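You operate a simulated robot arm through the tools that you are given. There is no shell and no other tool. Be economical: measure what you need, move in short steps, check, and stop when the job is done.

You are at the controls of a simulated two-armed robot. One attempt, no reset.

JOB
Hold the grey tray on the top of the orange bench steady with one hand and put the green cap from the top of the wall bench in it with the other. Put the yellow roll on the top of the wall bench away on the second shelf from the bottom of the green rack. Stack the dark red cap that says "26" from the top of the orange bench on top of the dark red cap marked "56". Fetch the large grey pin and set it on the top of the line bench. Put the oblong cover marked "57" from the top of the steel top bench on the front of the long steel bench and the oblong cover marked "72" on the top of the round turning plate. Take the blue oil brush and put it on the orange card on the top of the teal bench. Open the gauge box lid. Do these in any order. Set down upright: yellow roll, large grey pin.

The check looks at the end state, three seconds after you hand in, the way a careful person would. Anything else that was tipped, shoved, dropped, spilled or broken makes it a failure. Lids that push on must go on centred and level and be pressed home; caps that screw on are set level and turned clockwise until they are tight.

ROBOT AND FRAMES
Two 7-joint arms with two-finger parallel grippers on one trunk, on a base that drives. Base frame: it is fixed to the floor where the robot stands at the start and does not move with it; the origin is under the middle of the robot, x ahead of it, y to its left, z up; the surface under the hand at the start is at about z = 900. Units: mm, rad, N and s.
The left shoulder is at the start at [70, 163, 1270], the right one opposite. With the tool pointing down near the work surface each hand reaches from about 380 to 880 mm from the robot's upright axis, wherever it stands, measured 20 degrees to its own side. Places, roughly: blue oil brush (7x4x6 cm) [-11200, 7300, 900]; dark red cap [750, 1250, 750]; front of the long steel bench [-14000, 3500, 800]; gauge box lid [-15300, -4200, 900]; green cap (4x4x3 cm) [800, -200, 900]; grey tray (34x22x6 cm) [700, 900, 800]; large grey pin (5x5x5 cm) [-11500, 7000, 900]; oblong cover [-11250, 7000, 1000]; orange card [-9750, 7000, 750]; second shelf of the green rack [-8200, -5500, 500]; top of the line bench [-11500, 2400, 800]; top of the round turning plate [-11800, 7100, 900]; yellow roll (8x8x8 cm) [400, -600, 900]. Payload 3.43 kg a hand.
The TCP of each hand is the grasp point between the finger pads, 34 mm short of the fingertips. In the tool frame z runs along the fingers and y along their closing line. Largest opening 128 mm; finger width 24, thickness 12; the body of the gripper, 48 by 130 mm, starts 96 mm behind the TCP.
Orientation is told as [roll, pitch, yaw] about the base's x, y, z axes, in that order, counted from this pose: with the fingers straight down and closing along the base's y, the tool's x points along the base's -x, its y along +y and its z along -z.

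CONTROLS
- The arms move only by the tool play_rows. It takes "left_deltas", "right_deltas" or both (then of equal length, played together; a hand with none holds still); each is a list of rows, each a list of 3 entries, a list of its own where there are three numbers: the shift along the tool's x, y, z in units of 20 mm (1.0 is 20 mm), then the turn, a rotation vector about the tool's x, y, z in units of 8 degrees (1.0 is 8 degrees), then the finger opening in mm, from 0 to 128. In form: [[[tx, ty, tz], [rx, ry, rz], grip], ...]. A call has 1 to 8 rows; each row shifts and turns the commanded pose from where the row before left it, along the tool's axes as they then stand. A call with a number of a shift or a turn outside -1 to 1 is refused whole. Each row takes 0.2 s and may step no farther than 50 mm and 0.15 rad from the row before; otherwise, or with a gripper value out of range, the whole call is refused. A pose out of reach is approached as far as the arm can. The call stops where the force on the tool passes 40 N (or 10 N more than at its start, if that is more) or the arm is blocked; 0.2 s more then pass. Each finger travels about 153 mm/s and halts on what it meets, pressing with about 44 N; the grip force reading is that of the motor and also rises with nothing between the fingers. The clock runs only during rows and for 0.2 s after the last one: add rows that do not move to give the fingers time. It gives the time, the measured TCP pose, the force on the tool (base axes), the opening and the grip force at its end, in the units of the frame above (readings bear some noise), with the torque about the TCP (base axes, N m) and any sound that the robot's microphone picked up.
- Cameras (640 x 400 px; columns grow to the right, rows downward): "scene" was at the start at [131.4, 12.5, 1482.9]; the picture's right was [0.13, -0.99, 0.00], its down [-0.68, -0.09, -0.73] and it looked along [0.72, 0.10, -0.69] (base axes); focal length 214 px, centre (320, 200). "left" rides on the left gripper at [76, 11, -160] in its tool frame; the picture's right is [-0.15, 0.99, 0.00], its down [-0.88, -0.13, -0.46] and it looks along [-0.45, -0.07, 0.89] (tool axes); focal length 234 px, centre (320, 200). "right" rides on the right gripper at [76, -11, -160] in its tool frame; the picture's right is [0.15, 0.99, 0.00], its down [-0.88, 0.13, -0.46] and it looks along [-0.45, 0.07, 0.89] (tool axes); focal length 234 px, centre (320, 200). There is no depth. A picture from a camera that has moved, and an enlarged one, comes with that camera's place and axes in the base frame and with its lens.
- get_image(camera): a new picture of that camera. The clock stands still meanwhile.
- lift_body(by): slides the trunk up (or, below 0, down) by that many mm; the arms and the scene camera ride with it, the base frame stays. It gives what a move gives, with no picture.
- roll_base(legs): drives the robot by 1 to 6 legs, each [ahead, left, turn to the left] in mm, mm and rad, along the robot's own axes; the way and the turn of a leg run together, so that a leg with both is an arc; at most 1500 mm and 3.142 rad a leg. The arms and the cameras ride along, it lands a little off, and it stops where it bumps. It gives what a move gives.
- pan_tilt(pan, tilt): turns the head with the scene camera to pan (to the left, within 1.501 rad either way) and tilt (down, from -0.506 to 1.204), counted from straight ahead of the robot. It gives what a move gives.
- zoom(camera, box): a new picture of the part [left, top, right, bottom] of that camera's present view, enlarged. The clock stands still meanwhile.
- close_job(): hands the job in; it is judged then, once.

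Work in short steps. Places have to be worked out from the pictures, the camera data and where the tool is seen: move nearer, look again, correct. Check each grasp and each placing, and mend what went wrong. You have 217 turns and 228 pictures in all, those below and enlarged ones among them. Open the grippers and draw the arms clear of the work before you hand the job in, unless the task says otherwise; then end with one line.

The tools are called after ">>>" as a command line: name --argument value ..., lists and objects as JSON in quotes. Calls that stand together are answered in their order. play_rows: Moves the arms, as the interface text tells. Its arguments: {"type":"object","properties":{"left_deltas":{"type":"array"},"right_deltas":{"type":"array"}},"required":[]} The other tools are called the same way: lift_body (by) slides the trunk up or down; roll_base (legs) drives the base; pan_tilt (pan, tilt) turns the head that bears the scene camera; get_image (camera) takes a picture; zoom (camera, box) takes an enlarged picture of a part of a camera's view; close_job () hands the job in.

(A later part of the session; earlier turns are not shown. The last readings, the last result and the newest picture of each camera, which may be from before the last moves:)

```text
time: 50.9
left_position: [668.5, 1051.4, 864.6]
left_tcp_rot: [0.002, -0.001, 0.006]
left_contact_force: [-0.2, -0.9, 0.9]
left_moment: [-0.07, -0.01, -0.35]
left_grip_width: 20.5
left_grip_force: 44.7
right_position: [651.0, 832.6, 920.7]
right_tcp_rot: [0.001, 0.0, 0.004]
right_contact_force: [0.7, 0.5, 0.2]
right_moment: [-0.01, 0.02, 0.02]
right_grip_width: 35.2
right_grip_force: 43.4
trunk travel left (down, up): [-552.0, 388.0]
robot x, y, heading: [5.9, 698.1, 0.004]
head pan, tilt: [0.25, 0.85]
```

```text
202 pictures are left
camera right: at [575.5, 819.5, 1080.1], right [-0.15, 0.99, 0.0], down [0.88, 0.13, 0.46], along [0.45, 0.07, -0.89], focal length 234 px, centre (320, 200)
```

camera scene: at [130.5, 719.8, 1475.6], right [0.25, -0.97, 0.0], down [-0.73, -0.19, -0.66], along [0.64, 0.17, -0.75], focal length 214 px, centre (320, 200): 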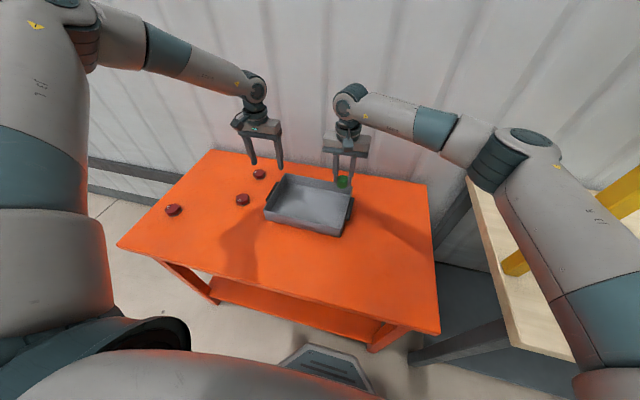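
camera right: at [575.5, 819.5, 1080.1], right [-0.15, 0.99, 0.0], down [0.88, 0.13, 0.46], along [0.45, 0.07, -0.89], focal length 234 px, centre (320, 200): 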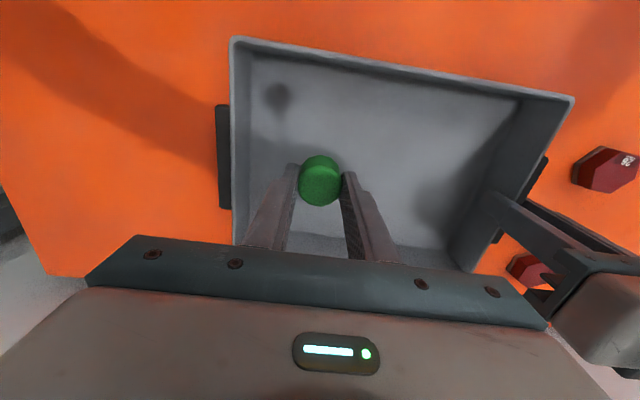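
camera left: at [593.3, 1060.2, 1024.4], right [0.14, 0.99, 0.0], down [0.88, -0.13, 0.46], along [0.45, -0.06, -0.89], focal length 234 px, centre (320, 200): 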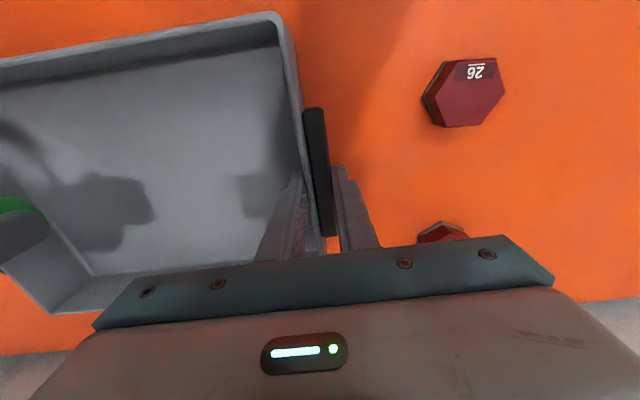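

Tray is held. Lower the right hand so the cap nearly rests on the tray floor, and look before release.

>>> play_rows --right_deltas '[[[0, 0, 1], [0, 0, 0], 20], [[0, 0, 1], [0, 0, 0], 20], [[0, 0, 1], [0, 0, 0], 20], [[0, 0, 0.5], [0, 0, 0], 20], [[0, 0, 0.15], [0, 0, 0], 20], [[0, 0, 0], [0, 0, 0], 20]]'

>>> get_image --camera "right"

```text
time: 52.2
left_position: [668.1, 1049.9, 864.3]
left_tcp_rot: [0.001, -0.001, 0.005]
left_contact_force: [0.4, 0.1, -0.3]
left_moment: [-0.05, 0.14, -0.27]
left_grip_width: 20.6
left_grip_force: 44.0
right_position: [650.6, 832.5, 847.8]
right_tcp_rot: [0.002, 0.0, 0.003]
right_contact_force: [-0.7, 0.9, 5.9]
right_moment: [-0.01, 0.03, 0.01]
right_grip_width: 35.4
right_grip_force: 44.0
trunk travel left (down, up): [-552.0, 388.0]
robot x, y, heading: [5.3, 697.7, 0.003]
head pan, tilt: [0.25, 0.85]
```

```text
201 pictures are left
camera right: at [574.9, 819.6, 1007.8], right [-0.15, 0.99, 0.0], down [0.88, 0.13, 0.46], along [0.45, 0.07, -0.89], focal length 234 px, centre (320, 200)
```

right: 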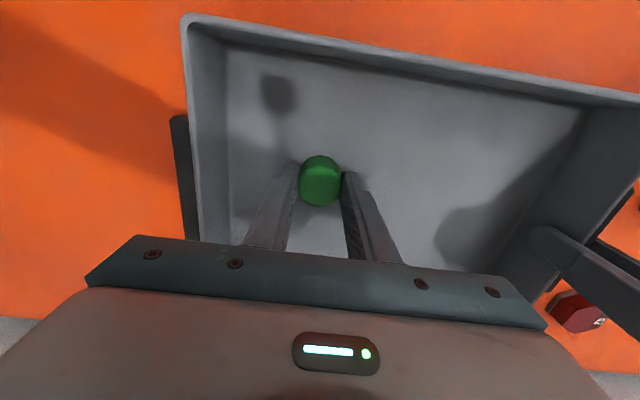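

Force +6 N: the cap touches the tray floor. Release and raise the right hand.

>>> play_rows --right_deltas '[[[0, 0, 0], [0, 0, 0], 42], [[0, 0, 0], [0, 0, 0], 60], [[0, 0, 0], [0, 0, 0], 64], [[0, 0, -1], [0, 0, 0], 64], [[0, 0, -1], [0, 0, 0], 64], [[0, 0, -1], [0, 0, 0], 64], [[0, 0, -1], [0, 0, 0], 64], [[0, 0, -1], [0, 0, 0], 64]]'

>>> get_image --camera "right"

```text
time: 54.0
left_position: [669.2, 1050.5, 864.9]
left_tcp_rot: [0.001, 0.001, 0.005]
left_contact_force: [-1.6, 1.0, 0.7]
left_moment: [-0.08, -0.23, -0.22]
left_grip_width: 20.6
left_grip_force: 44.3
right_position: [651.2, 831.6, 947.1]
right_tcp_rot: [0.002, 0.001, 0.005]
right_contact_force: [0.3, 0.8, 0.3]
right_moment: [-0.01, -0.01, -0.03]
right_grip_width: 64.0
right_grip_force: 0.1
trunk travel left (down, up): [-552.0, 388.0]
robot x, y, heading: [2.8, 698.5, 0.001]
head pan, tilt: [0.25, 0.85]
```

```text
200 pictures are left
camera right: at [575.2, 818.9, 1107.1], right [-0.15, 0.99, 0.0], down [0.88, 0.13, 0.46], along [0.45, 0.07, -0.89], focal length 234 px, centre (320, 200)
```

right: 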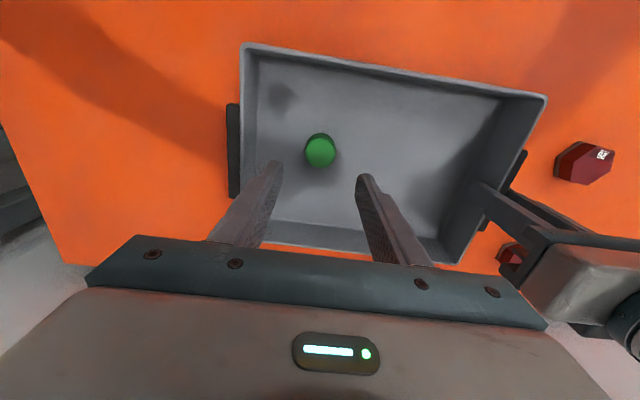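

The green cap stands in the tray. Release the tray, raise both hands, and move the base 200 mm left for the caps.

>>> play_rows --left_deltas '[[[0, 0, 0], [0, 0, 0], 40], [[0, 0, 0], [0, 0, 0], 70], [[0, 0, -1], [0, 0, 0], 80], [[0, 0, -1], [0, 0, 0], 80], [[0, 0, -1], [0, 0, 0], 80], [[0, 0, -1], [0, 0, 0], 80], [[0, 0, -1], [0, 0, 0], 80], [[0, 0, -1], [0, 0, 0], 80]]' --right_deltas '[[[0, 0, -1], [0, 0, 0], 64], [[0, 0, -1], [0, 0, 0], 64], [[0.5, -0.5, -1], [0, 0, 0], 64], [[0.5, -0.5, -1], [0, 0, 0], 64], [[0.5, -0.5, -1], [0, 0, 0], 64], [[0.5, -0.5, -1], [0, 0, 0], 64], [[0.5, -0.5, -1], [0, 0, 0], 64], [[0.5, -0.5, -1], [0, 0, 0], 64]]'

>>> roll_base --legs '[[0, 200, 0]]'

>>> get_image --camera "left"

>>> get_image --camera "scene"

```text
time: 55.9
left_position: [668.4, 1048.7, 985.6]
left_tcp_rot: [0.002, 0.0, 0.005]
left_contact_force: [-0.1, -0.4, 0.5]
left_moment: [0.04, 0.01, -0.03]
left_grip_width: 79.9
left_grip_force: 0.1
right_position: [587.9, 770.3, 1109.0]
right_tcp_rot: [-0.001, -0.001, 0.003]
right_contact_force: [-0.1, -0.1, 0.9]
right_moment: [0.01, -0.01, -0.01]
right_grip_width: 64.3
right_grip_force: 0.2
trunk travel left (down, up): [-552.0, 388.0]
robot x, y, heading: [5.4, 702.0, 0.002]
head pan, tilt: [0.25, 0.85]
```

```text
time: 57.5
left_position: [667.6, 1250.2, 984.4]
left_tcp_rot: [0.0, 0.0, 0.005]
left_contact_force: [0.0, 0.6, 0.5]
left_moment: [0.01, 0.02, -0.01]
left_grip_width: 80.0
left_grip_force: 0.1
right_position: [590.5, 971.6, 1109.0]
right_tcp_rot: [0.001, 0.001, 0.004]
right_contact_force: [0.1, -0.1, 0.0]
right_moment: [-0.02, 0.0, 0.03]
right_grip_width: 63.9
right_grip_force: 0.1
trunk travel left (down, up): [-552.0, 388.0]
robot x, y, heading: [4.6, 897.1, 0.004]
head pan, tilt: [0.25, 0.85]
```

```text
199 pictures are left
camera left: at [592.4, 1260.3, 1144.8], right [0.14, 0.99, 0.0], down [0.88, -0.13, 0.46], along [0.45, -0.06, -0.89], focal length 234 px, centre (320, 200)
```

left: 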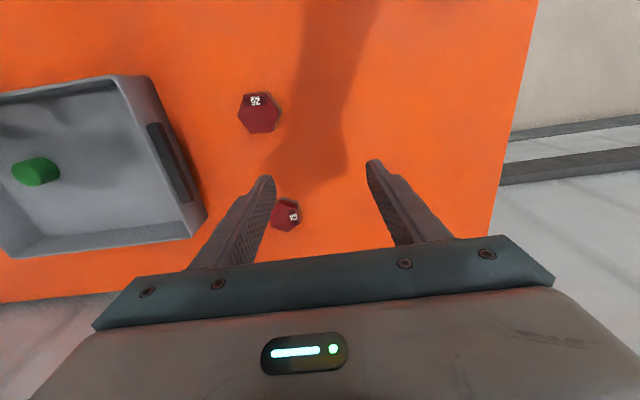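

```text
198 pictures are left
camera scene: at [130.3, 920.8, 1277.5], right [0.25, -0.97, 0.0], down [-0.73, -0.19, -0.66], along [0.64, 0.17, -0.75], focal length 214 px, centre (320, 200)
```

scene: 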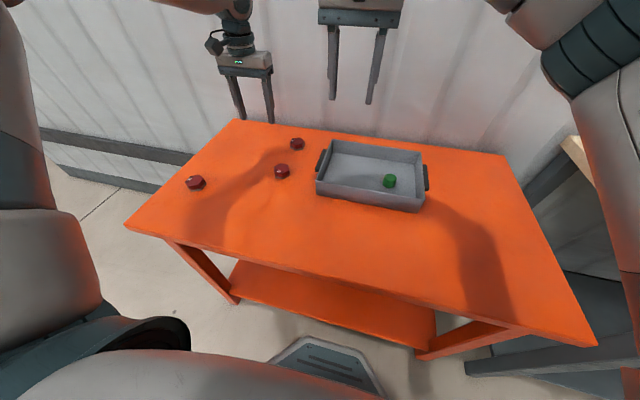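

Cap 26 is at about (620,1177). Move the left hand above it and look at the hex orientation.

>>> play_rows --left_deltas '[[[0.6, -0.9, 0.6], [0, 0, 0], 80], [[0.6, -0.9, 0.6], [0, 0, 0], 80], [[0.6, -0.9, 0.6], [0, 0, 0], 80], [[0.6, -0.9, 0.6], [0, 0, 0], 80], [[0, 0, 0.6], [0, 0, 0], 80], [[0, 0, 0], [0, 0, 0], 80]]'

>>> zoom --camera "left" --box '[220, 60, 420, 260]'

```text
time: 58.9
left_position: [619.2, 1177.4, 925.5]
left_tcp_rot: [-0.001, -0.001, 0.005]
left_contact_force: [0.3, -0.4, 0.6]
left_moment: [-0.02, 0.0, -0.01]
left_grip_width: 80.1
left_grip_force: 0.0
right_position: [589.6, 971.2, 1109.4]
right_tcp_rot: [0.001, 0.0, 0.005]
right_contact_force: [-0.6, 0.4, 0.5]
right_moment: [0.01, 0.0, 0.03]
right_grip_width: 63.6
right_grip_force: 0.1
trunk travel left (down, up): [-552.0, 388.0]
robot x, y, heading: [6.1, 899.4, 0.004]
head pan, tilt: [0.25, 0.85]
```

```text
2.00 times, centred on (320, 160) of left
camera zoom: at [544.4, 1187.8, 1085.2], right [0.14, 0.99, 0.0], down [0.88, -0.13, 0.46], along [0.45, -0.06, -0.89], focal length 468 px, centre (320, 280)
```

zoom: 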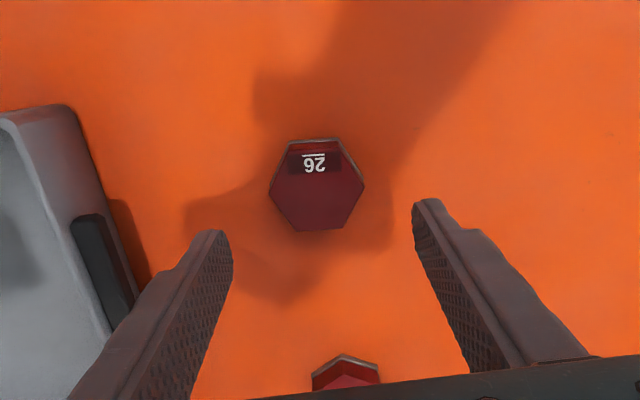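

The hex's vertex line is at yaw −8°, so gripping flats needs yaw +22°. Rotate, go down to TCP z≈841, look.

>>> play_rows --left_deltas '[[[0, 0, 0], [0, 0, -1], 80], [[0, 0, 0], [0, 0, -1], 80], [[0, 0, 0], [0, 0, -0.75], 80], [[0, 0, 1], [0, 0, 0], 80], [[0, 0, 1], [0, 0, 0], 80], [[0, 0, 1], [0, 0, 0], 80], [[0, 0, 0.7], [0, 0, 0], 80], [[0, 0, 0.5], [0, 0, 0], 80]]'

>>> get_image --camera "left"

```text
time: 60.6
left_position: [620.9, 1178.8, 840.2]
left_tcp_rot: [0.001, -0.001, 0.39]
left_contact_force: [-0.1, 0.1, 0.2]
left_moment: [0.0, 0.0, -0.01]
left_grip_width: 80.0
left_grip_force: 0.0
right_position: [590.7, 971.9, 1107.8]
right_tcp_rot: [-0.001, 0.002, 0.005]
right_contact_force: [-0.1, 0.2, -1.1]
right_moment: [0.04, 0.0, -0.02]
right_grip_width: 64.0
right_grip_force: 0.0
trunk travel left (down, up): [-552.0, 388.0]
robot x, y, heading: [8.5, 903.6, 0.007]
head pan, tilt: [0.25, 0.85]
```

```text
196 pictures are left
camera left: at [546.7, 1159.5, 1000.6], right [-0.24, 0.97, 0.0], down [0.86, 0.21, 0.46], along [0.44, 0.11, -0.89], focal length 234 px, centre (320, 200)
```

left: 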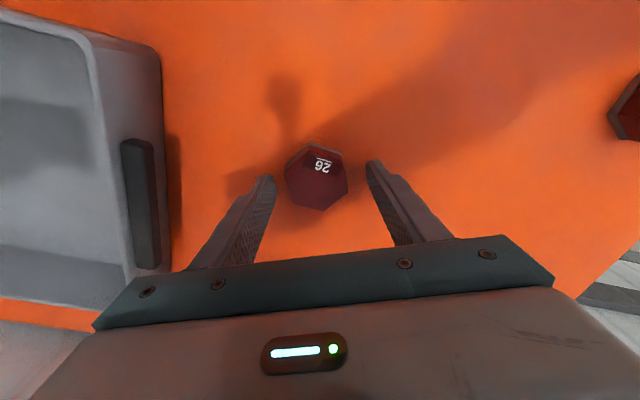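

Aligned. Close and lift.

>>> play_rows --left_deltas '[[[0, 0, 0], [0, 0, 0], 60], [[0, 0, 0], [0, 0, 0], 45], [[0, 0, 0], [0, 0, 0], 35], [[0, 0, 0], [0, 0, 0], 35], [[0, 0, -1], [0, 0, 0], 35], [[0, 0, -1], [0, 0, 0], 35], [[0, 0, -1], [0, 0, 0], 35], [[0, 0, -1], [0, 0, 0], 35]]'

>>> get_image --camera "left"

```text
time: 62.5
left_position: [618.4, 1176.6, 920.8]
left_tcp_rot: [-0.002, -0.001, 0.389]
left_contact_force: [-0.4, -1.5, -2.7]
left_moment: [-0.01, 0.0, -0.02]
left_grip_width: 48.8
left_grip_force: 44.5
right_position: [589.5, 971.6, 1109.5]
right_tcp_rot: [-0.001, 0.0, 0.004]
right_contact_force: [0.0, -0.1, -0.3]
right_moment: [0.0, -0.03, -0.01]
right_grip_width: 63.7
right_grip_force: 0.0
trunk travel left (down, up): [-552.0, 388.0]
robot x, y, heading: [3.1, 898.9, 0.003]
head pan, tilt: [0.25, 0.85]
```

```text
195 pictures are left
camera left: at [546.0, 1159.0, 1080.6], right [-0.24, 0.97, 0.0], down [0.86, 0.21, 0.46], along [0.44, 0.11, -0.89], focal length 234 px, centre (320, 200)
```

left: 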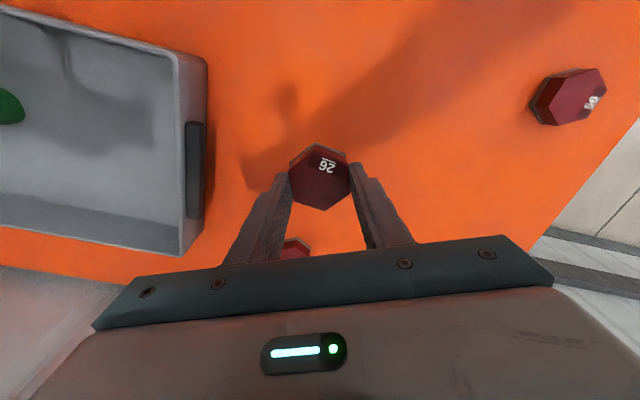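

Gripped (48.8 mm), level. Carry it toward above cap 56 at about (500,1408).

>>> play_rows --left_deltas '[[[0.083, 0.994, -0.3], [0, 0, 0], 35], [[0.083, 0.994, -0.3], [0, 0, 0], 35], [[0.083, 0.994, 0], [0, 0, 0], 35], [[0.083, 0.994, 0], [0, 0, 0], 35], [[0.083, 0.994, 0], [0, 0, 0], 35], [[0.083, 0.994, 0], [0, 0, 0], 35], [[0.083, 0.994, 0], [0, 0, 0], 35], [[0.083, 0.994, 0], [0, 0, 0], 35]]'

>>> play_rows --left_deltas '[[[0.083, 0.994, 0], [0, 0, 0], 35], [[0.083, 0.994, 0], [0, 0, 0], 35], [[0, 0, 0], [0, 0, 0], 35]]'

>>> get_image --camera "left"

>>> zoom --camera "scene" --box '[140, 100, 300, 200]'

```text
time: 64.2
left_position: [547.7, 1321.9, 932.7]
left_tcp_rot: [-0.001, 0.001, 0.388]
left_contact_force: [0.3, -0.8, -3.2]
left_moment: [-0.02, 0.01, -0.03]
left_grip_width: 48.6
left_grip_force: 44.6
right_position: [589.5, 972.9, 1108.7]
right_tcp_rot: [0.0, 0.0, 0.004]
right_contact_force: [-0.3, 0.1, -0.1]
right_moment: [0.02, -0.02, 0.02]
right_grip_width: 63.9
right_grip_force: 0.1
trunk travel left (down, up): [-552.0, 388.0]
robot x, y, heading: [3.6, 899.2, 0.009]
head pan, tilt: [0.25, 0.85]
```

```text
time: 65.0
left_position: [530.0, 1355.4, 931.1]
left_tcp_rot: [-0.001, -0.001, 0.39]
left_contact_force: [-0.2, -0.6, -1.9]
left_moment: [-0.01, -0.01, 0.01]
left_grip_width: 49.0
left_grip_force: 44.1
right_position: [591.1, 971.6, 1109.5]
right_tcp_rot: [0.001, 0.002, 0.005]
right_contact_force: [-0.3, -0.8, -0.6]
right_moment: [0.02, -0.01, 0.02]
right_grip_width: 64.3
right_grip_force: 0.0
trunk travel left (down, up): [-552.0, 388.0]
robot x, y, heading: [8.2, 903.6, 0.003]
head pan, tilt: [0.25, 0.85]
```

```text
194 pictures are left
camera left: at [455.9, 1336.2, 1091.9], right [-0.24, 0.97, 0.0], down [0.86, 0.21, 0.46], along [0.44, 0.11, -0.89], focal length 234 px, centre (320, 200)
```

left: 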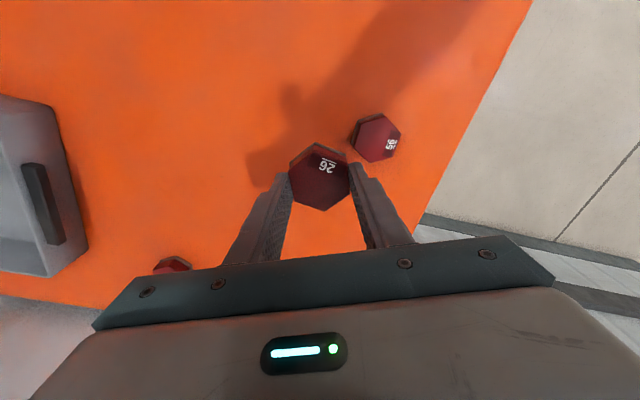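

```text
4.00 times, centred on (220, 150) of scene
camera zoom: at [130.9, 920.3, 1277.4], right [0.25, -0.97, 0.0], down [-0.73, -0.19, -0.66], along [0.64, 0.17, -0.75], focal length 858 px, centre (720, 400)
```

zoom: 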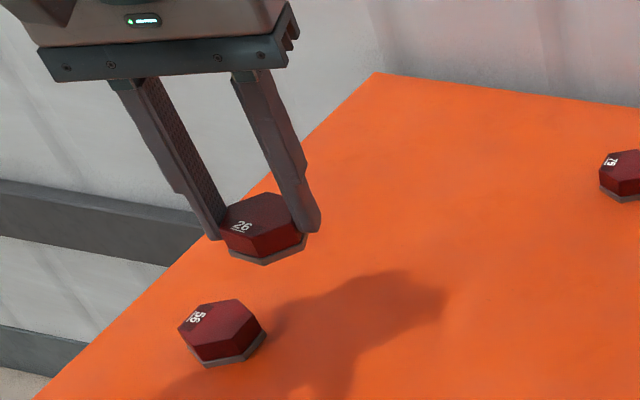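

Zoom on cap 56 for its precise centre and orientation.

>>> zoom --camera "left" --box '[270, 90, 430, 220]'

```text
3.08 times, centred on (350, 155) of left
camera zoom: at [455.9, 1336.2, 1091.9], right [-0.24, 0.97, 0.0], down [0.86, 0.21, 0.46], along [0.44, 0.11, -0.89], focal length 720 px, centre (228, 338)
```

zoom: 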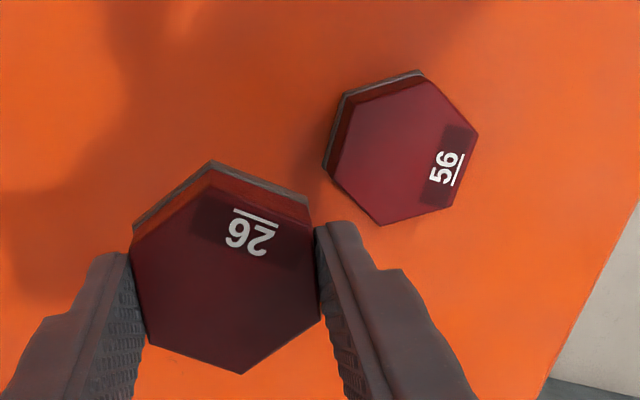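

56's top centre is at about (499,1413), with its hex turned −25° from the held one. Rotate by −24.6°, move above it, and check.

>>> play_rows --left_deltas '[[[0, 0, 0], [0, 0, 1], 35], [[0, 0, 0], [0, 0, 1], 35], [[0, 0, 0], [0, 0, 1.0], 35], [[0.53, 0.95, 0], [0, 0, 0], 35], [[0.53, 0.95, 0], [0, 0, 0], 35], [[0.53, 0.95, 0], [0, 0, 0], 35], [[0, 0, 0], [0, 0, 0], 35]]'

>>> get_image --camera "left"

>>> zoom --camera "scene" --box '[140, 100, 300, 200]'

```text
time: 66.7
left_position: [497.7, 1411.9, 933.3]
left_tcp_rot: [-0.001, 0.001, -0.029]
left_contact_force: [0.5, -0.4, -3.0]
left_moment: [0.05, 0.01, -0.03]
left_grip_width: 48.7
left_grip_force: 43.8
right_position: [590.3, 971.2, 1108.4]
right_tcp_rot: [0.001, 0.002, 0.003]
right_contact_force: [-0.4, -0.2, 0.2]
right_moment: [0.03, 0.0, 0.02]
right_grip_width: 64.2
right_grip_force: 0.1
trunk travel left (down, up): [-552.0, 388.0]
robot x, y, heading: [3.4, 900.8, 0.002]
head pan, tilt: [0.25, 0.85]
```

```text
191 pictures are left
camera left: at [422.9, 1425.8, 1093.0], right [0.18, 0.98, 0.0], down [0.88, -0.16, 0.46], along [0.45, -0.08, -0.89], focal length 234 px, centre (320, 200)
```

left: 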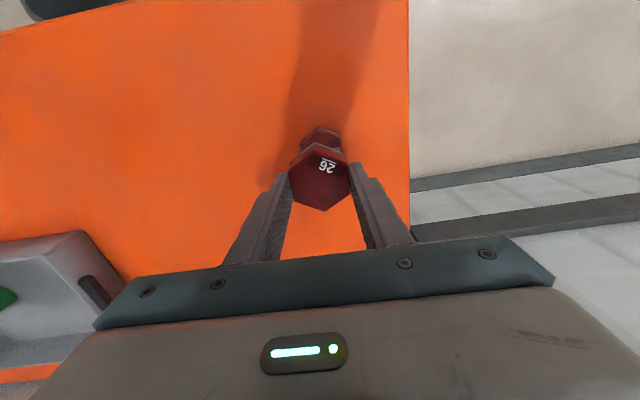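

```text
4.00 times, centred on (220, 150) of scene
camera zoom: at [130.8, 920.3, 1277.4], right [0.25, -0.97, 0.0], down [-0.73, -0.19, -0.66], along [0.64, 0.17, -0.75], focal length 858 px, centre (720, 400)
```

zoom: 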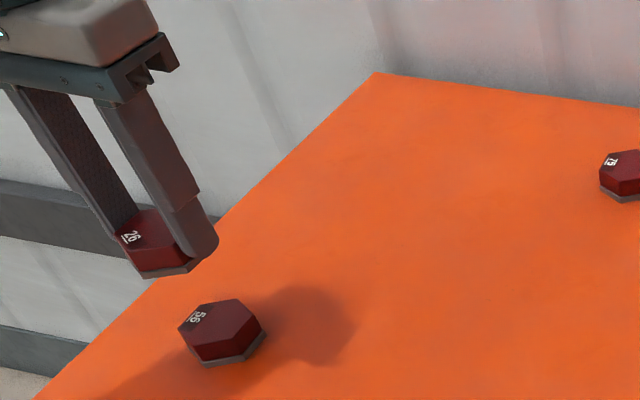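

Scene ray gives 56's top at z≈831, consistent with centre (498,1412). Descend to TCP z≈875 (just above expected contact 871) and look.

>>> play_rows --left_deltas '[[[-0.05, 0, 1], [0, 0, 0], 35], [[0, 0, 1], [0, 0, 0], 35], [[0, 0, 0.9], [0, 0, 0], 35], [[0, 0, 0], [0, 0, 0], 35]]'

>>> zoom --camera "scene" --box '[140, 130, 260, 205]'

>>> zoom --camera "left" --box '[270, 90, 430, 220]'

```text
time: 67.7
left_position: [499.2, 1412.2, 874.6]
left_tcp_rot: [0.0, 0.0, -0.029]
left_contact_force: [0.0, -0.2, -2.7]
left_moment: [0.0, -0.01, 0.02]
left_grip_width: 49.0
left_grip_force: 43.7
right_position: [589.7, 971.2, 1107.8]
right_tcp_rot: [-0.001, 0.0, 0.006]
right_contact_force: [0.4, -0.4, -0.2]
right_moment: [0.02, -0.01, 0.01]
right_grip_width: 63.8
right_grip_force: 0.0
trunk travel left (down, up): [-552.0, 388.0]
robot x, y, heading: [4.1, 897.1, -0.0]
head pan, tilt: [0.25, 0.85]
```

```text
5.33 times, centred on (200, 168) of scene
camera zoom: at [130.3, 920.6, 1277.5], right [0.25, -0.97, 0.0], down [-0.73, -0.19, -0.66], along [0.64, 0.17, -0.75], focal length 1144 px, centre (960, 373)
```

zoom: 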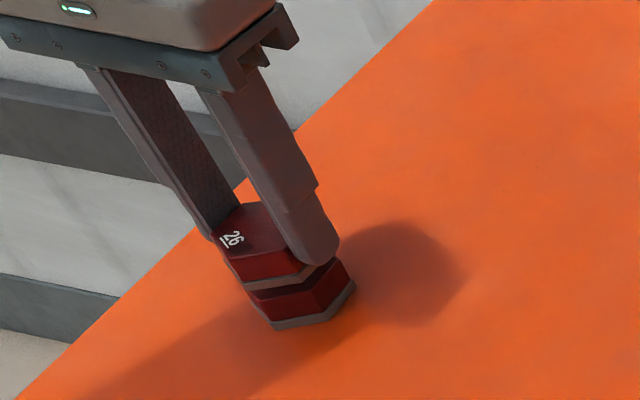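

```text
3.08 times, centred on (350, 155) of left
camera zoom: at [424.5, 1426.4, 1034.6], right [0.18, 0.98, 0.0], down [0.88, -0.16, 0.46], along [0.45, -0.08, -0.89], focal length 720 px, centre (228, 338)
```

zoom: 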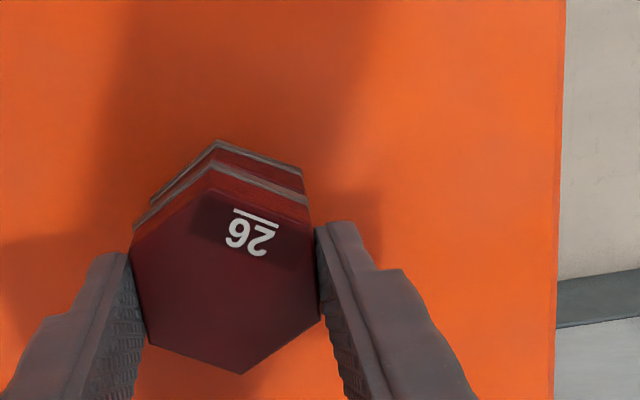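

Aligned well. Lower in small steps until touch.

>>> play_rows --left_deltas '[[[0, 0, 0.1], [0, 0, 0], 35], [[0, 0, 0.1], [0, 0, 0], 35]]'

>>> play_rows --left_deltas '[[[0, 0, 0.1], [0, 0, 0], 35], [[0, 0, 0], [0, 0, 0], 35]]'

>>> zoom --camera "scene" --box '[140, 130, 260, 205]'

```text
time: 68.2
left_position: [500.1, 1413.9, 870.2]
left_tcp_rot: [-0.001, 0.001, -0.028]
left_contact_force: [0.6, -0.6, -3.9]
left_moment: [-0.01, 0.01, 0.0]
left_grip_width: 48.7
left_grip_force: 43.8
right_position: [590.3, 972.4, 1107.9]
right_tcp_rot: [-0.001, 0.001, 0.005]
right_contact_force: [-0.1, -0.6, 0.1]
right_moment: [0.01, -0.03, 0.0]
right_grip_width: 64.1
right_grip_force: 0.1
trunk travel left (down, up): [-552.0, 388.0]
robot x, y, heading: [3.3, 900.8, 0.002]
head pan, tilt: [0.25, 0.85]
```

```text
time: 68.8
left_position: [500.5, 1414.0, 868.6]
left_tcp_rot: [0.0, 0.0, -0.029]
left_contact_force: [-0.8, 0.4, -2.4]
left_moment: [-0.03, -0.01, 0.02]
left_grip_width: 48.9
left_grip_force: 44.0
right_position: [588.7, 972.1, 1108.3]
right_tcp_rot: [0.0, 0.0, 0.005]
right_contact_force: [-0.9, -0.1, -0.7]
right_moment: [-0.01, -0.05, -0.01]
right_grip_width: 64.0
right_grip_force: 0.1
trunk travel left (down, up): [-552.0, 388.0]
robot x, y, heading: [-0.0, 903.1, 0.003]
head pan, tilt: [0.25, 0.85]
```

```text
5.33 times, centred on (200, 168) of scene
camera zoom: at [130.4, 920.8, 1277.5], right [0.25, -0.97, 0.0], down [-0.73, -0.19, -0.66], along [0.64, 0.17, -0.75], focal length 1144 px, centre (960, 373)
```

zoom: 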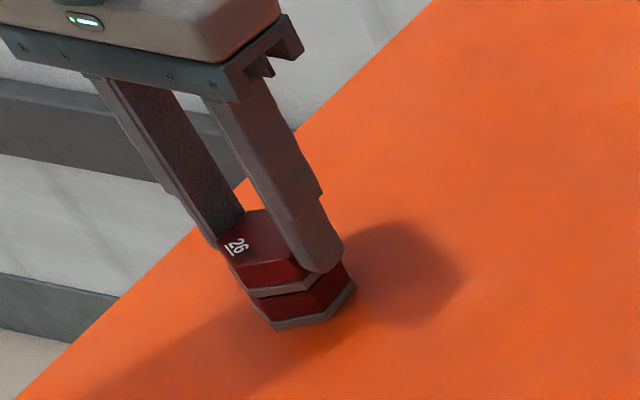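

Still no contact force (−2.5 N is the cap's weight); continue down in 2 mm steps.

>>> play_rows --left_deltas '[[[0, 0, 0.1], [0, 0, 0], 35], [[0, 0, 0], [0, 0, 0], 35]]'

>>> play_rows --left_deltas '[[[0, 0, 0.1], [0, 0, 0], 35], [[0, 0, 0], [0, 0, 0], 35]]'

>>> zoom --camera "scene" --box '[140, 130, 260, 205]'

```text
time: 69.5
left_position: [500.7, 1414.3, 866.8]
left_tcp_rot: [0.001, 0.0, -0.03]
left_contact_force: [0.4, 0.3, -1.8]
left_moment: [-0.01, 0.05, 0.01]
left_grip_width: 48.8
left_grip_force: 43.6
right_position: [590.8, 971.7, 1109.0]
right_tcp_rot: [0.001, 0.001, 0.007]
right_contact_force: [-0.3, -1.0, -0.7]
right_moment: [0.01, 0.01, 0.02]
right_grip_width: 64.1
right_grip_force: 0.0
trunk travel left (down, up): [-552.0, 388.0]
robot x, y, heading: [7.2, 900.9, 0.002]
head pan, tilt: [0.25, 0.85]
```

```text
time: 70.0
left_position: [499.8, 1412.7, 865.4]
left_tcp_rot: [0.0, -0.001, -0.027]
left_contact_force: [0.6, 0.2, -1.5]
left_moment: [0.01, -0.01, 0.01]
left_grip_width: 48.9
left_grip_force: 44.2
right_position: [588.5, 971.6, 1108.4]
right_tcp_rot: [0.0, 0.0, 0.004]
right_contact_force: [0.1, -0.2, 0.0]
right_moment: [0.0, -0.04, 0.04]
right_grip_width: 64.2
right_grip_force: 0.1
trunk travel left (down, up): [-552.0, 388.0]
robot x, y, heading: [4.4, 900.4, 0.004]
head pan, tilt: [0.25, 0.85]
```

```text
5.33 times, centred on (200, 168) of scene
camera zoom: at [130.4, 920.7, 1277.5], right [0.25, -0.97, 0.0], down [-0.73, -0.19, -0.66], along [0.64, 0.17, -0.75], focal length 1144 px, centre (960, 373)
```

zoom: 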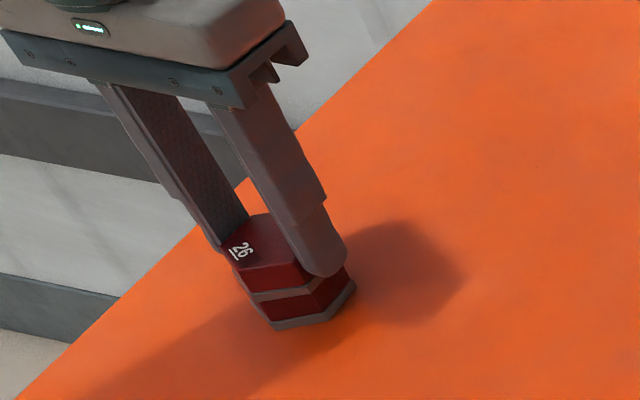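

Nearly touching. Continue.

>>> play_rows --left_deltas '[[[0, 0, 0.1], [0, 0, 0], 35], [[0, 0, 0], [0, 0, 0], 35]]'

>>> play_rows --left_deltas '[[[0, 0, 0.1], [0, 0, 0], 35], [[0, 0, 0], [0, 0, 0], 35]]'

>>> zoom --camera "scene" --box '[170, 150, 230, 200]'

```text
time: 70.7
left_position: [500.4, 1413.1, 864.9]
left_tcp_rot: [0.001, -0.005, -0.03]
left_contact_force: [0.8, 5.9, 14.7]
left_moment: [0.1, 0.32, -0.07]
left_grip_width: 48.9
left_grip_force: 44.2
right_position: [589.3, 971.2, 1108.7]
right_tcp_rot: [0.0, 0.0, 0.005]
right_contact_force: [0.2, -0.3, -0.6]
right_moment: [-0.02, 0.01, 0.0]
right_grip_width: 63.9
right_grip_force: 0.0
trunk travel left (down, up): [-552.0, 388.0]
robot x, y, heading: [7.3, 901.7, 0.008]
head pan, tilt: [0.25, 0.85]
```

```text
time: 71.2
left_position: [500.5, 1412.9, 864.9]
left_tcp_rot: [0.004, -0.005, -0.03]
left_contact_force: [3.9, 10.2, 36.5]
left_moment: [0.21, 0.49, -0.09]
left_grip_width: 48.8
left_grip_force: 44.2
right_position: [588.0, 971.1, 1111.2]
right_tcp_rot: [0.002, -0.001, 0.005]
right_contact_force: [0.5, 0.3, -0.7]
right_moment: [0.02, 0.0, 0.01]
right_grip_width: 63.9
right_grip_force: 0.0
trunk travel left (down, up): [-552.0, 388.0]
robot x, y, heading: [2.9, 897.8, 0.001]
head pan, tilt: [0.25, 0.85]
```

```text
8.00 times, centred on (200, 175) of scene
camera zoom: at [127.7, 918.9, 1278.2], right [0.25, -0.97, 0.0], down [-0.73, -0.19, -0.66], along [0.64, 0.17, -0.75], focal length 1716 px, centre (1280, 400)
```

zoom: 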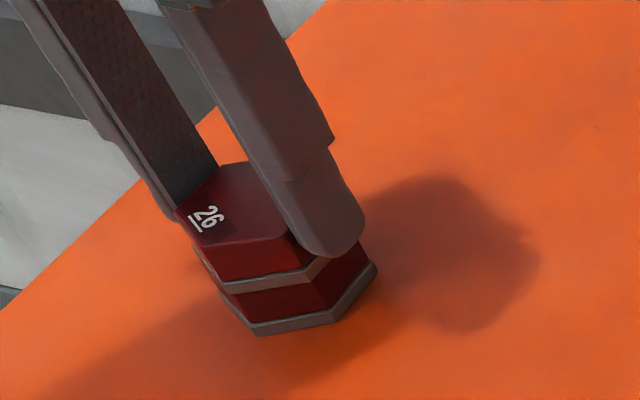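

Contact. Relieve ~2 mm so the push nearly vanishes, then release slowly and rise.

>>> play_rows --left_deltas '[[[0, 0, -0.11], [0, 0, 0], 35], [[0, 0, 0], [0, 0, 0], 35]]'

>>> play_rows --left_deltas '[[[0, 0, 0], [0, 0, 0], 55], [[0, 0, 0], [0, 0, 0], 70], [[0, 0, 0], [0, 0, 0], 80], [[0, 0, -1], [0, 0, 0], 80], [[0, 0, -1], [0, 0, 0], 80], [[0, 0, -1], [0, 0, 0], 80], [[0, 0, -1], [0, 0, 0], 80], [[0, 0, -1], [0, 0, 0], 80]]'

>>> zoom --camera "scene" --box '[150, 140, 250, 203]'

>>> get_image --camera "left"

```text
time: 71.8
left_position: [500.8, 1413.0, 864.3]
left_tcp_rot: [0.001, -0.001, -0.029]
left_contact_force: [7.2, 8.9, 27.3]
left_moment: [0.38, -0.06, -0.05]
left_grip_width: 48.7
left_grip_force: 44.8
right_position: [588.9, 970.5, 1109.0]
right_tcp_rot: [0.0, 0.0, 0.004]
right_contact_force: [0.3, 0.3, -0.4]
right_moment: [-0.01, 0.0, 0.06]
right_grip_width: 63.9
right_grip_force: 0.1
trunk travel left (down, up): [-552.0, 388.0]
robot x, y, heading: [6.1, 901.0, 0.002]
head pan, tilt: [0.25, 0.85]
```

```text
time: 73.7
left_position: [499.1, 1414.0, 963.5]
left_tcp_rot: [0.0, 0.0, -0.029]
left_contact_force: [0.2, -0.3, -0.6]
left_moment: [-0.01, 0.0, 0.0]
left_grip_width: 79.9
left_grip_force: 0.0
right_position: [590.1, 972.6, 1109.1]
right_tcp_rot: [-0.002, 0.002, 0.006]
right_contact_force: [0.7, 0.1, 0.5]
right_moment: [0.01, -0.01, 0.01]
right_grip_width: 63.8
right_grip_force: 0.0
trunk travel left (down, up): [-552.0, 388.0]
robot x, y, heading: [2.3, 901.0, 0.002]
head pan, tilt: [0.25, 0.85]
```

```text
6.35 times, centred on (200, 172) of scene
camera zoom: at [130.0, 920.2, 1277.5], right [0.25, -0.97, 0.0], down [-0.73, -0.19, -0.66], along [0.64, 0.17, -0.75], focal length 1362 px, centre (1082, 381)
```

zoom: 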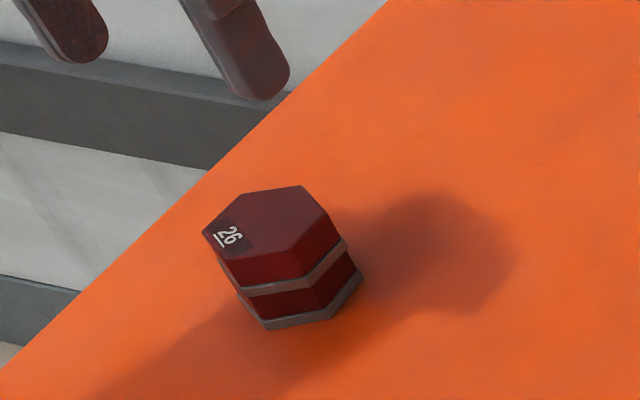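

```text
183 pictures are left
camera left: at [425.2, 1426.2, 1124.0], right [0.18, 0.98, 0.0], down [0.88, -0.16, 0.46], along [0.45, -0.08, -0.89], focal length 234 px, centre (320, 200)
```

left: 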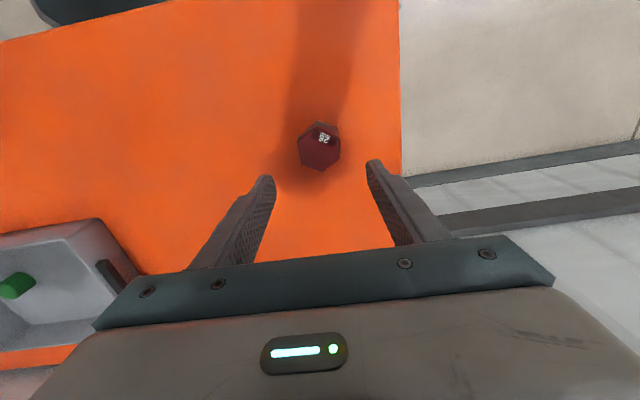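

Stack is good and level. Now to the yellow roll: raise trunk, back off, drive right and in.

>>> lift_body --by 198

>>> roll_base --legs '[[-450, 0, 0], [0, -1350, 0], [250, 0, 0]]'

>>> pan_tilt --pan -0.3 --tilt 0.8

>>> get_image --camera "scene"

>>> get_image --camera "right"

```text
time: 75.8
left_position: [499.7, 1413.5, 1161.3]
left_tcp_rot: [0.001, -0.001, -0.028]
left_contact_force: [0.3, 0.2, 0.7]
left_moment: [0.0, 0.0, 0.01]
left_grip_width: 80.1
left_grip_force: 0.1
right_position: [590.3, 971.7, 1306.6]
right_tcp_rot: [0.001, -0.001, 0.007]
right_contact_force: [-0.2, 0.0, -0.3]
right_moment: [0.0, -0.01, -0.01]
right_grip_width: 64.1
right_grip_force: 0.1
trunk travel left (down, up): [-750.0, 190.0]
robot x, y, heading: [5.1, 895.2, 0.003]
head pan, tilt: [0.25, 0.85]
```

```text
time: 86.3
left_position: [292.5, 54.8, 1162.8]
left_tcp_rot: [0.0, -0.004, -0.053]
left_contact_force: [-0.2, -0.2, 0.1]
left_moment: [-0.03, 0.0, 0.01]
left_grip_width: 79.9
left_grip_force: 0.1
right_position: [372.9, -388.9, 1307.4]
right_tcp_rot: [0.0, -0.001, -0.019]
right_contact_force: [-1.1, 0.9, -0.5]
right_moment: [-0.01, 0.0, 0.0]
right_grip_width: 64.0
right_grip_force: 0.0
trunk travel left (down, up): [-750.0, 190.0]
robot x, y, heading: [-214.4, -448.6, -0.016]
head pan, tilt: [0.25, 0.85]
```

```text
time: 87.2
left_position: [293.7, 54.3, 1161.5]
left_tcp_rot: [0.0, 0.001, -0.053]
left_contact_force: [-0.2, 0.0, -0.1]
left_moment: [-0.02, -0.05, -0.01]
left_grip_width: 80.2
left_grip_force: 0.1
right_position: [372.6, -389.7, 1306.9]
right_tcp_rot: [0.0, 0.001, -0.018]
right_contact_force: [0.2, 0.0, 0.2]
right_moment: [0.0, 0.01, 0.03]
right_grip_width: 64.0
right_grip_force: 0.1
trunk travel left (down, up): [-750.0, 190.0]
robot x, y, heading: [-210.0, -446.4, -0.02]
head pan, tilt: [-0.3, 0.799]
```

```text
182 pictures are left
camera scene: at [-87.0, -473.1, 1479.6], right [-0.31, -0.95, 0.0], down [-0.68, 0.22, -0.7], along [0.66, -0.22, -0.72], focal length 214 px, centre (320, 200)
```

scene: 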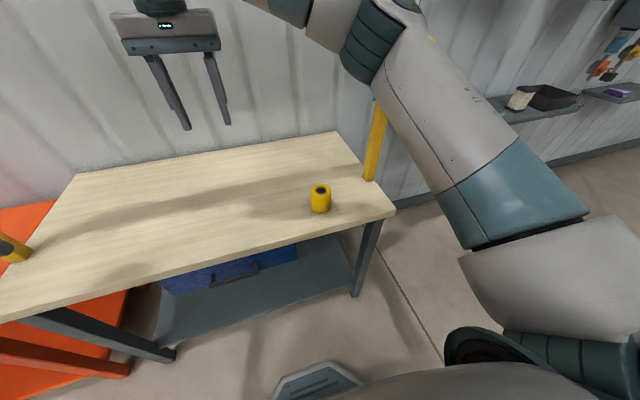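

```text
181 pictures are left
camera right: at [297.2, -400.0, 1466.8], right [-0.13, 0.99, 0.0], down [0.88, 0.11, 0.46], along [0.45, 0.06, -0.89], focal length 234 px, centre (320, 200)
```

right: 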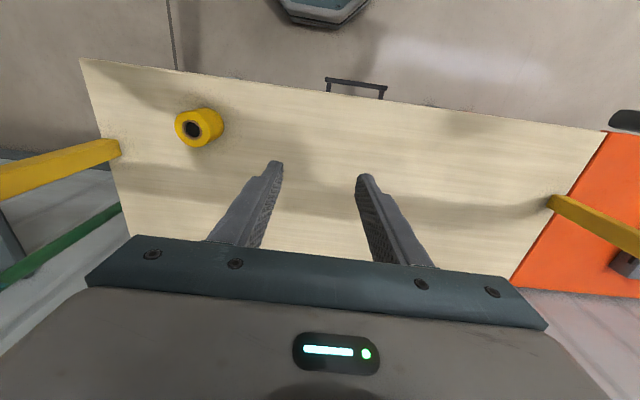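

The roll stands at (418,-642), top z≈980. Since it must go on a shelf, I'll grasp it with the tool tilted 60° forward. Pitch the right hand and bring it above the roll, opening fully.

>>> play_rows --right_deltas '[[[0, 0, 0], [0, -1, 0], 100], [[0, 0, 0], [0, -1, 0], 128], [[0, 0, 0], [0, -1, 0], 128], [[0, 0, 0], [0, -1, 0], 128], [[0, 0, 0], [0, -1, 0], 128], [[0, 0, 0], [0, -1, 0], 128], [[0, 0, 0], [0, -1, 0], 128], [[0, 0, 0], [0, -0.5, 0], 128]]'

>>> play_rows --right_deltas '[[[0.735, -0.975, 0.625], [0, 0, 0], 128], [[0.735, -0.975, 0.625], [0, 0, 0], 128], [[0.735, -0.975, 0.625], [0, 0, 0], 128], [[0.735, -0.975, 0.625], [0, 0, 0], 128], [[0.735, -0.975, 0.625], [0, 0, 0], 128], [[0.735, -0.975, 0.625], [0, 0, 0], 128], [[0.735, -0.975, 0.625], [0, 0, 0], 128], [[0.735, -0.975, 0.625], [0, 0, 0], 128]]'

>>> play_rows --right_deltas '[[[0.735, -0.975, 0.625], [0, 0, 0], 128], [[0.735, -0.975, 0.625], [0, 0, 0], 128], [[0.735, -0.975, 0.625], [0, 0, 0], 128], [[0.735, -0.975, 0.625], [0, 0, 0], 128], [[0, 0, 0], [0, 0, 0], 128]]'

>>> get_image --camera "right"

>>> get_image --camera "scene"

```text
time: 89.0
left_position: [294.0, 55.1, 1161.3]
left_tcp_rot: [-0.001, 0.001, -0.053]
left_contact_force: [0.3, -0.3, 0.6]
left_moment: [-0.01, -0.01, 0.0]
left_grip_width: 80.3
left_grip_force: 0.0
right_position: [373.5, -388.3, 1307.2]
right_tcp_rot: [0.002, -1.048, -0.02]
right_contact_force: [-0.2, -0.8, -0.9]
right_moment: [0.0, 0.01, -0.02]
right_grip_width: 128.1
right_grip_force: 0.2
trunk travel left (down, up): [-750.0, 190.0]
robot x, y, heading: [-213.5, -449.0, -0.02]
head pan, tilt: [-0.3, 0.799]
```

```text
time: 90.8
left_position: [294.4, 53.2, 1163.7]
left_tcp_rot: [0.0, 0.001, -0.051]
left_contact_force: [0.2, -0.3, 0.5]
left_moment: [0.0, -0.02, 0.0]
left_grip_width: 80.1
left_grip_force: 0.0
right_position: [399.1, -546.3, 1155.2]
right_tcp_rot: [0.003, -1.048, -0.019]
right_contact_force: [0.3, 0.1, 0.2]
right_moment: [0.03, 0.05, 0.02]
right_grip_width: 128.0
right_grip_force: 0.0
trunk travel left (down, up): [-750.0, 190.0]
robot x, y, heading: [-214.4, -449.2, -0.02]
head pan, tilt: [-0.3, 0.799]
```

```text
time: 92.0
left_position: [293.9, 54.7, 1160.9]
left_tcp_rot: [0.003, 0.001, -0.053]
left_contact_force: [0.6, -0.5, -0.6]
left_moment: [-0.02, 0.0, -0.02]
left_grip_width: 80.1
left_grip_force: 0.1
right_position: [411.2, -623.3, 1078.0]
right_tcp_rot: [-0.002, -1.048, -0.015]
right_contact_force: [0.5, -0.1, 0.4]
right_moment: [0.0, 0.0, -0.04]
right_grip_width: 128.1
right_grip_force: 0.2
trunk travel left (down, up): [-750.0, 190.0]
robot x, y, heading: [-210.8, -448.8, -0.02]
head pan, tilt: [-0.3, 0.799]
```

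```text
180 pictures are left
camera right: at [234.4, -632.5, 1091.9], right [-0.06, 0.99, -0.13], down [0.05, 0.13, 0.99], along [1.0, 0.05, -0.05], focal length 234 px, centre (320, 200)
```

right: 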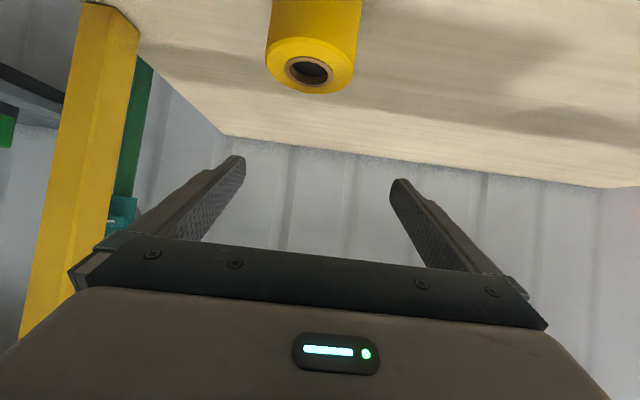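

```text
179 pictures are left
camera scene: at [-86.5, -472.5, 1479.6], right [-0.31, -0.95, 0.0], down [-0.68, 0.22, -0.7], along [0.66, -0.22, -0.72], focal length 214 px, centre (320, 200)
```

scene: 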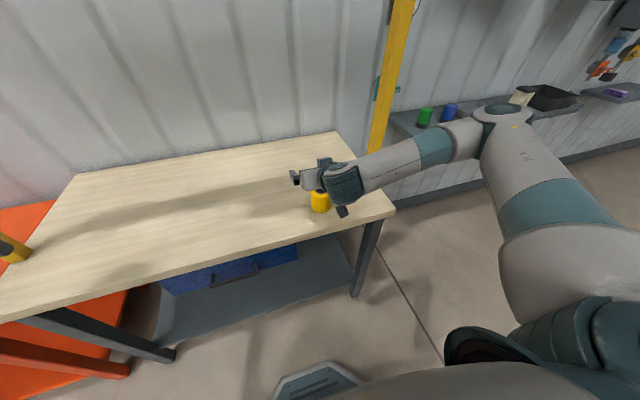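

Roll confirmed at (419,-643). Descend 133 mm with the fingers straddling it.

>>> play_rows --right_deltas '[[[0, -1, 0], [0, 0, 0], 128], [[0.925, 0, 0.613], [0, 0, 0], 128], [[0.925, 0, 0.613], [0, 0, 0], 128], [[0.925, 0, 0.613], [0, 0, 0], 128], [[0.925, 0, 0.613], [0, 0, 0], 128], [[0.925, 0, 0.613], [0, 0, 0], 128], [[0.925, 0, 0.613], [0, 0, 0], 128], [[0, 0, 0], [0, 0, 0], 128]]'

>>> get_image --camera "right"

>>> zoom --camera "scene" --box '[250, 140, 410, 240]'

```text
time: 93.8
left_position: [293.6, 50.1, 1165.0]
left_tcp_rot: [0.002, -0.001, -0.053]
left_contact_force: [0.2, -0.1, -0.5]
left_moment: [0.05, 0.01, -0.02]
left_grip_width: 79.7
left_grip_force: 0.1
right_position: [417.1, -633.2, 1024.7]
right_tcp_rot: [0.0, -1.04, -0.027]
right_contact_force: [0.4, -0.7, 0.9]
right_moment: [0.03, -0.03, 0.04]
right_grip_width: 128.0
right_grip_force: 0.0
right hand out of reach, approached as far as the arm can: row 3, 4, 5, 6, 7
trunk travel left (down, up): [-750.0, 190.0]
robot x, y, heading: [-214.5, -447.9, -0.02]
head pan, tilt: [-0.3, 0.799]
```

```text
178 pictures are left
camera right: at [241.4, -640.8, 1040.0], right [-0.05, 0.99, -0.13], down [0.06, 0.13, 0.99], along [1.0, 0.04, -0.06], focal length 234 px, centre (320, 200)
```

right: 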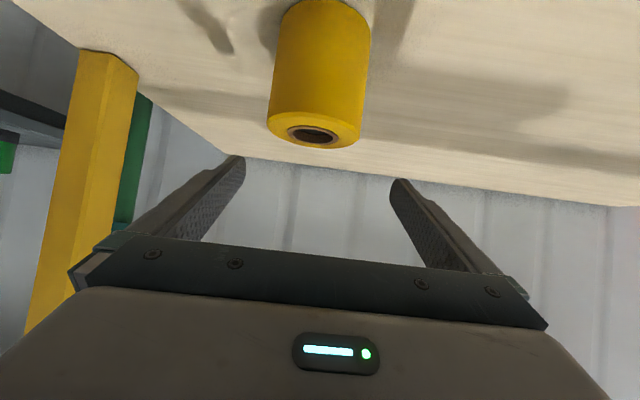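

```text
4.00 times, centred on (330, 190) of scene
camera zoom: at [-86.7, -478.6, 1479.5], right [-0.31, -0.95, 0.0], down [-0.68, 0.23, -0.7], along [0.66, -0.22, -0.72], focal length 858 px, centre (280, 240)
```

zoom: 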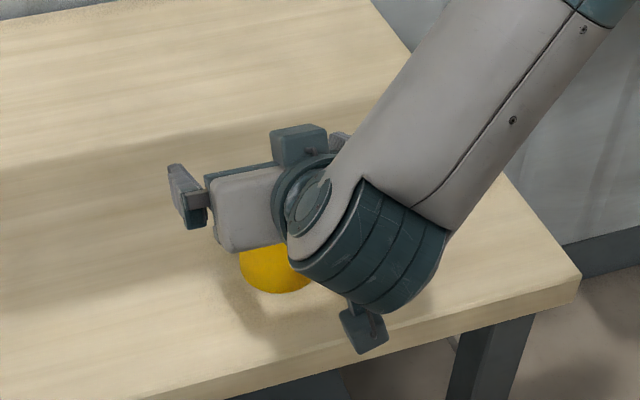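

Joint limit again, so I lower the trunk by 78 instead, after trimming y.

>>> play_rows --right_deltas '[[[0, -0.5, 0], [0, 0, 0], 128], [[0, 0, 0], [0, 0, 0], 128]]'

>>> lift_body --by -50

>>> get_image --camera "right"

```text
time: 94.4
left_position: [294.7, 53.9, 1162.5]
left_tcp_rot: [0.002, 0.001, -0.053]
left_contact_force: [-0.1, -0.6, 0.5]
left_moment: [0.01, 0.01, -0.02]
left_grip_width: 80.1
left_grip_force: 0.1
right_position: [418.8, -634.1, 1030.5]
right_tcp_rot: [-0.004, -1.041, -0.022]
right_contact_force: [0.5, 0.1, -0.8]
right_moment: [0.01, 0.02, 0.03]
right_grip_width: 127.9
right_grip_force: 0.0
right hand out of reach, approached as far as the arm can: row 1
trunk travel left (down, up): [-750.0, 190.0]
robot x, y, heading: [-212.7, -450.1, -0.019]
head pan, tilt: [-0.3, 0.799]
```

```text
time: 95.3
left_position: [294.4, 55.3, 1112.8]
left_tcp_rot: [0.0, 0.0, -0.053]
left_contact_force: [-0.4, 0.0, 0.5]
left_moment: [0.0, -0.02, 0.02]
left_grip_width: 80.2
left_grip_force: 0.0
right_position: [419.2, -632.7, 981.1]
right_tcp_rot: [-0.008, -1.04, -0.019]
right_contact_force: [0.1, -0.6, 0.2]
right_moment: [0.01, -0.02, 0.01]
right_grip_width: 127.9
right_grip_force: 0.1
trunk travel left (down, up): [-700.0, 240.0]
robot x, y, heading: [-215.9, -448.1, -0.018]
head pan, tilt: [-0.3, 0.799]
```

```text
176 pictures are left
camera right: at [242.4, -641.1, 996.2], right [-0.05, 0.99, -0.13], down [0.05, 0.13, 0.99], along [1.0, 0.04, -0.06], focal length 234 px, centre (320, 200)
```

right: 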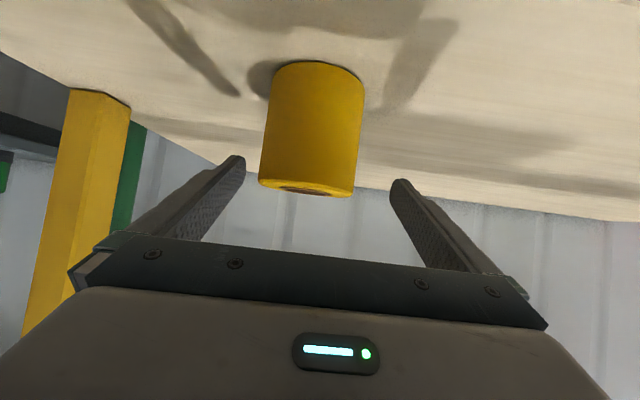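

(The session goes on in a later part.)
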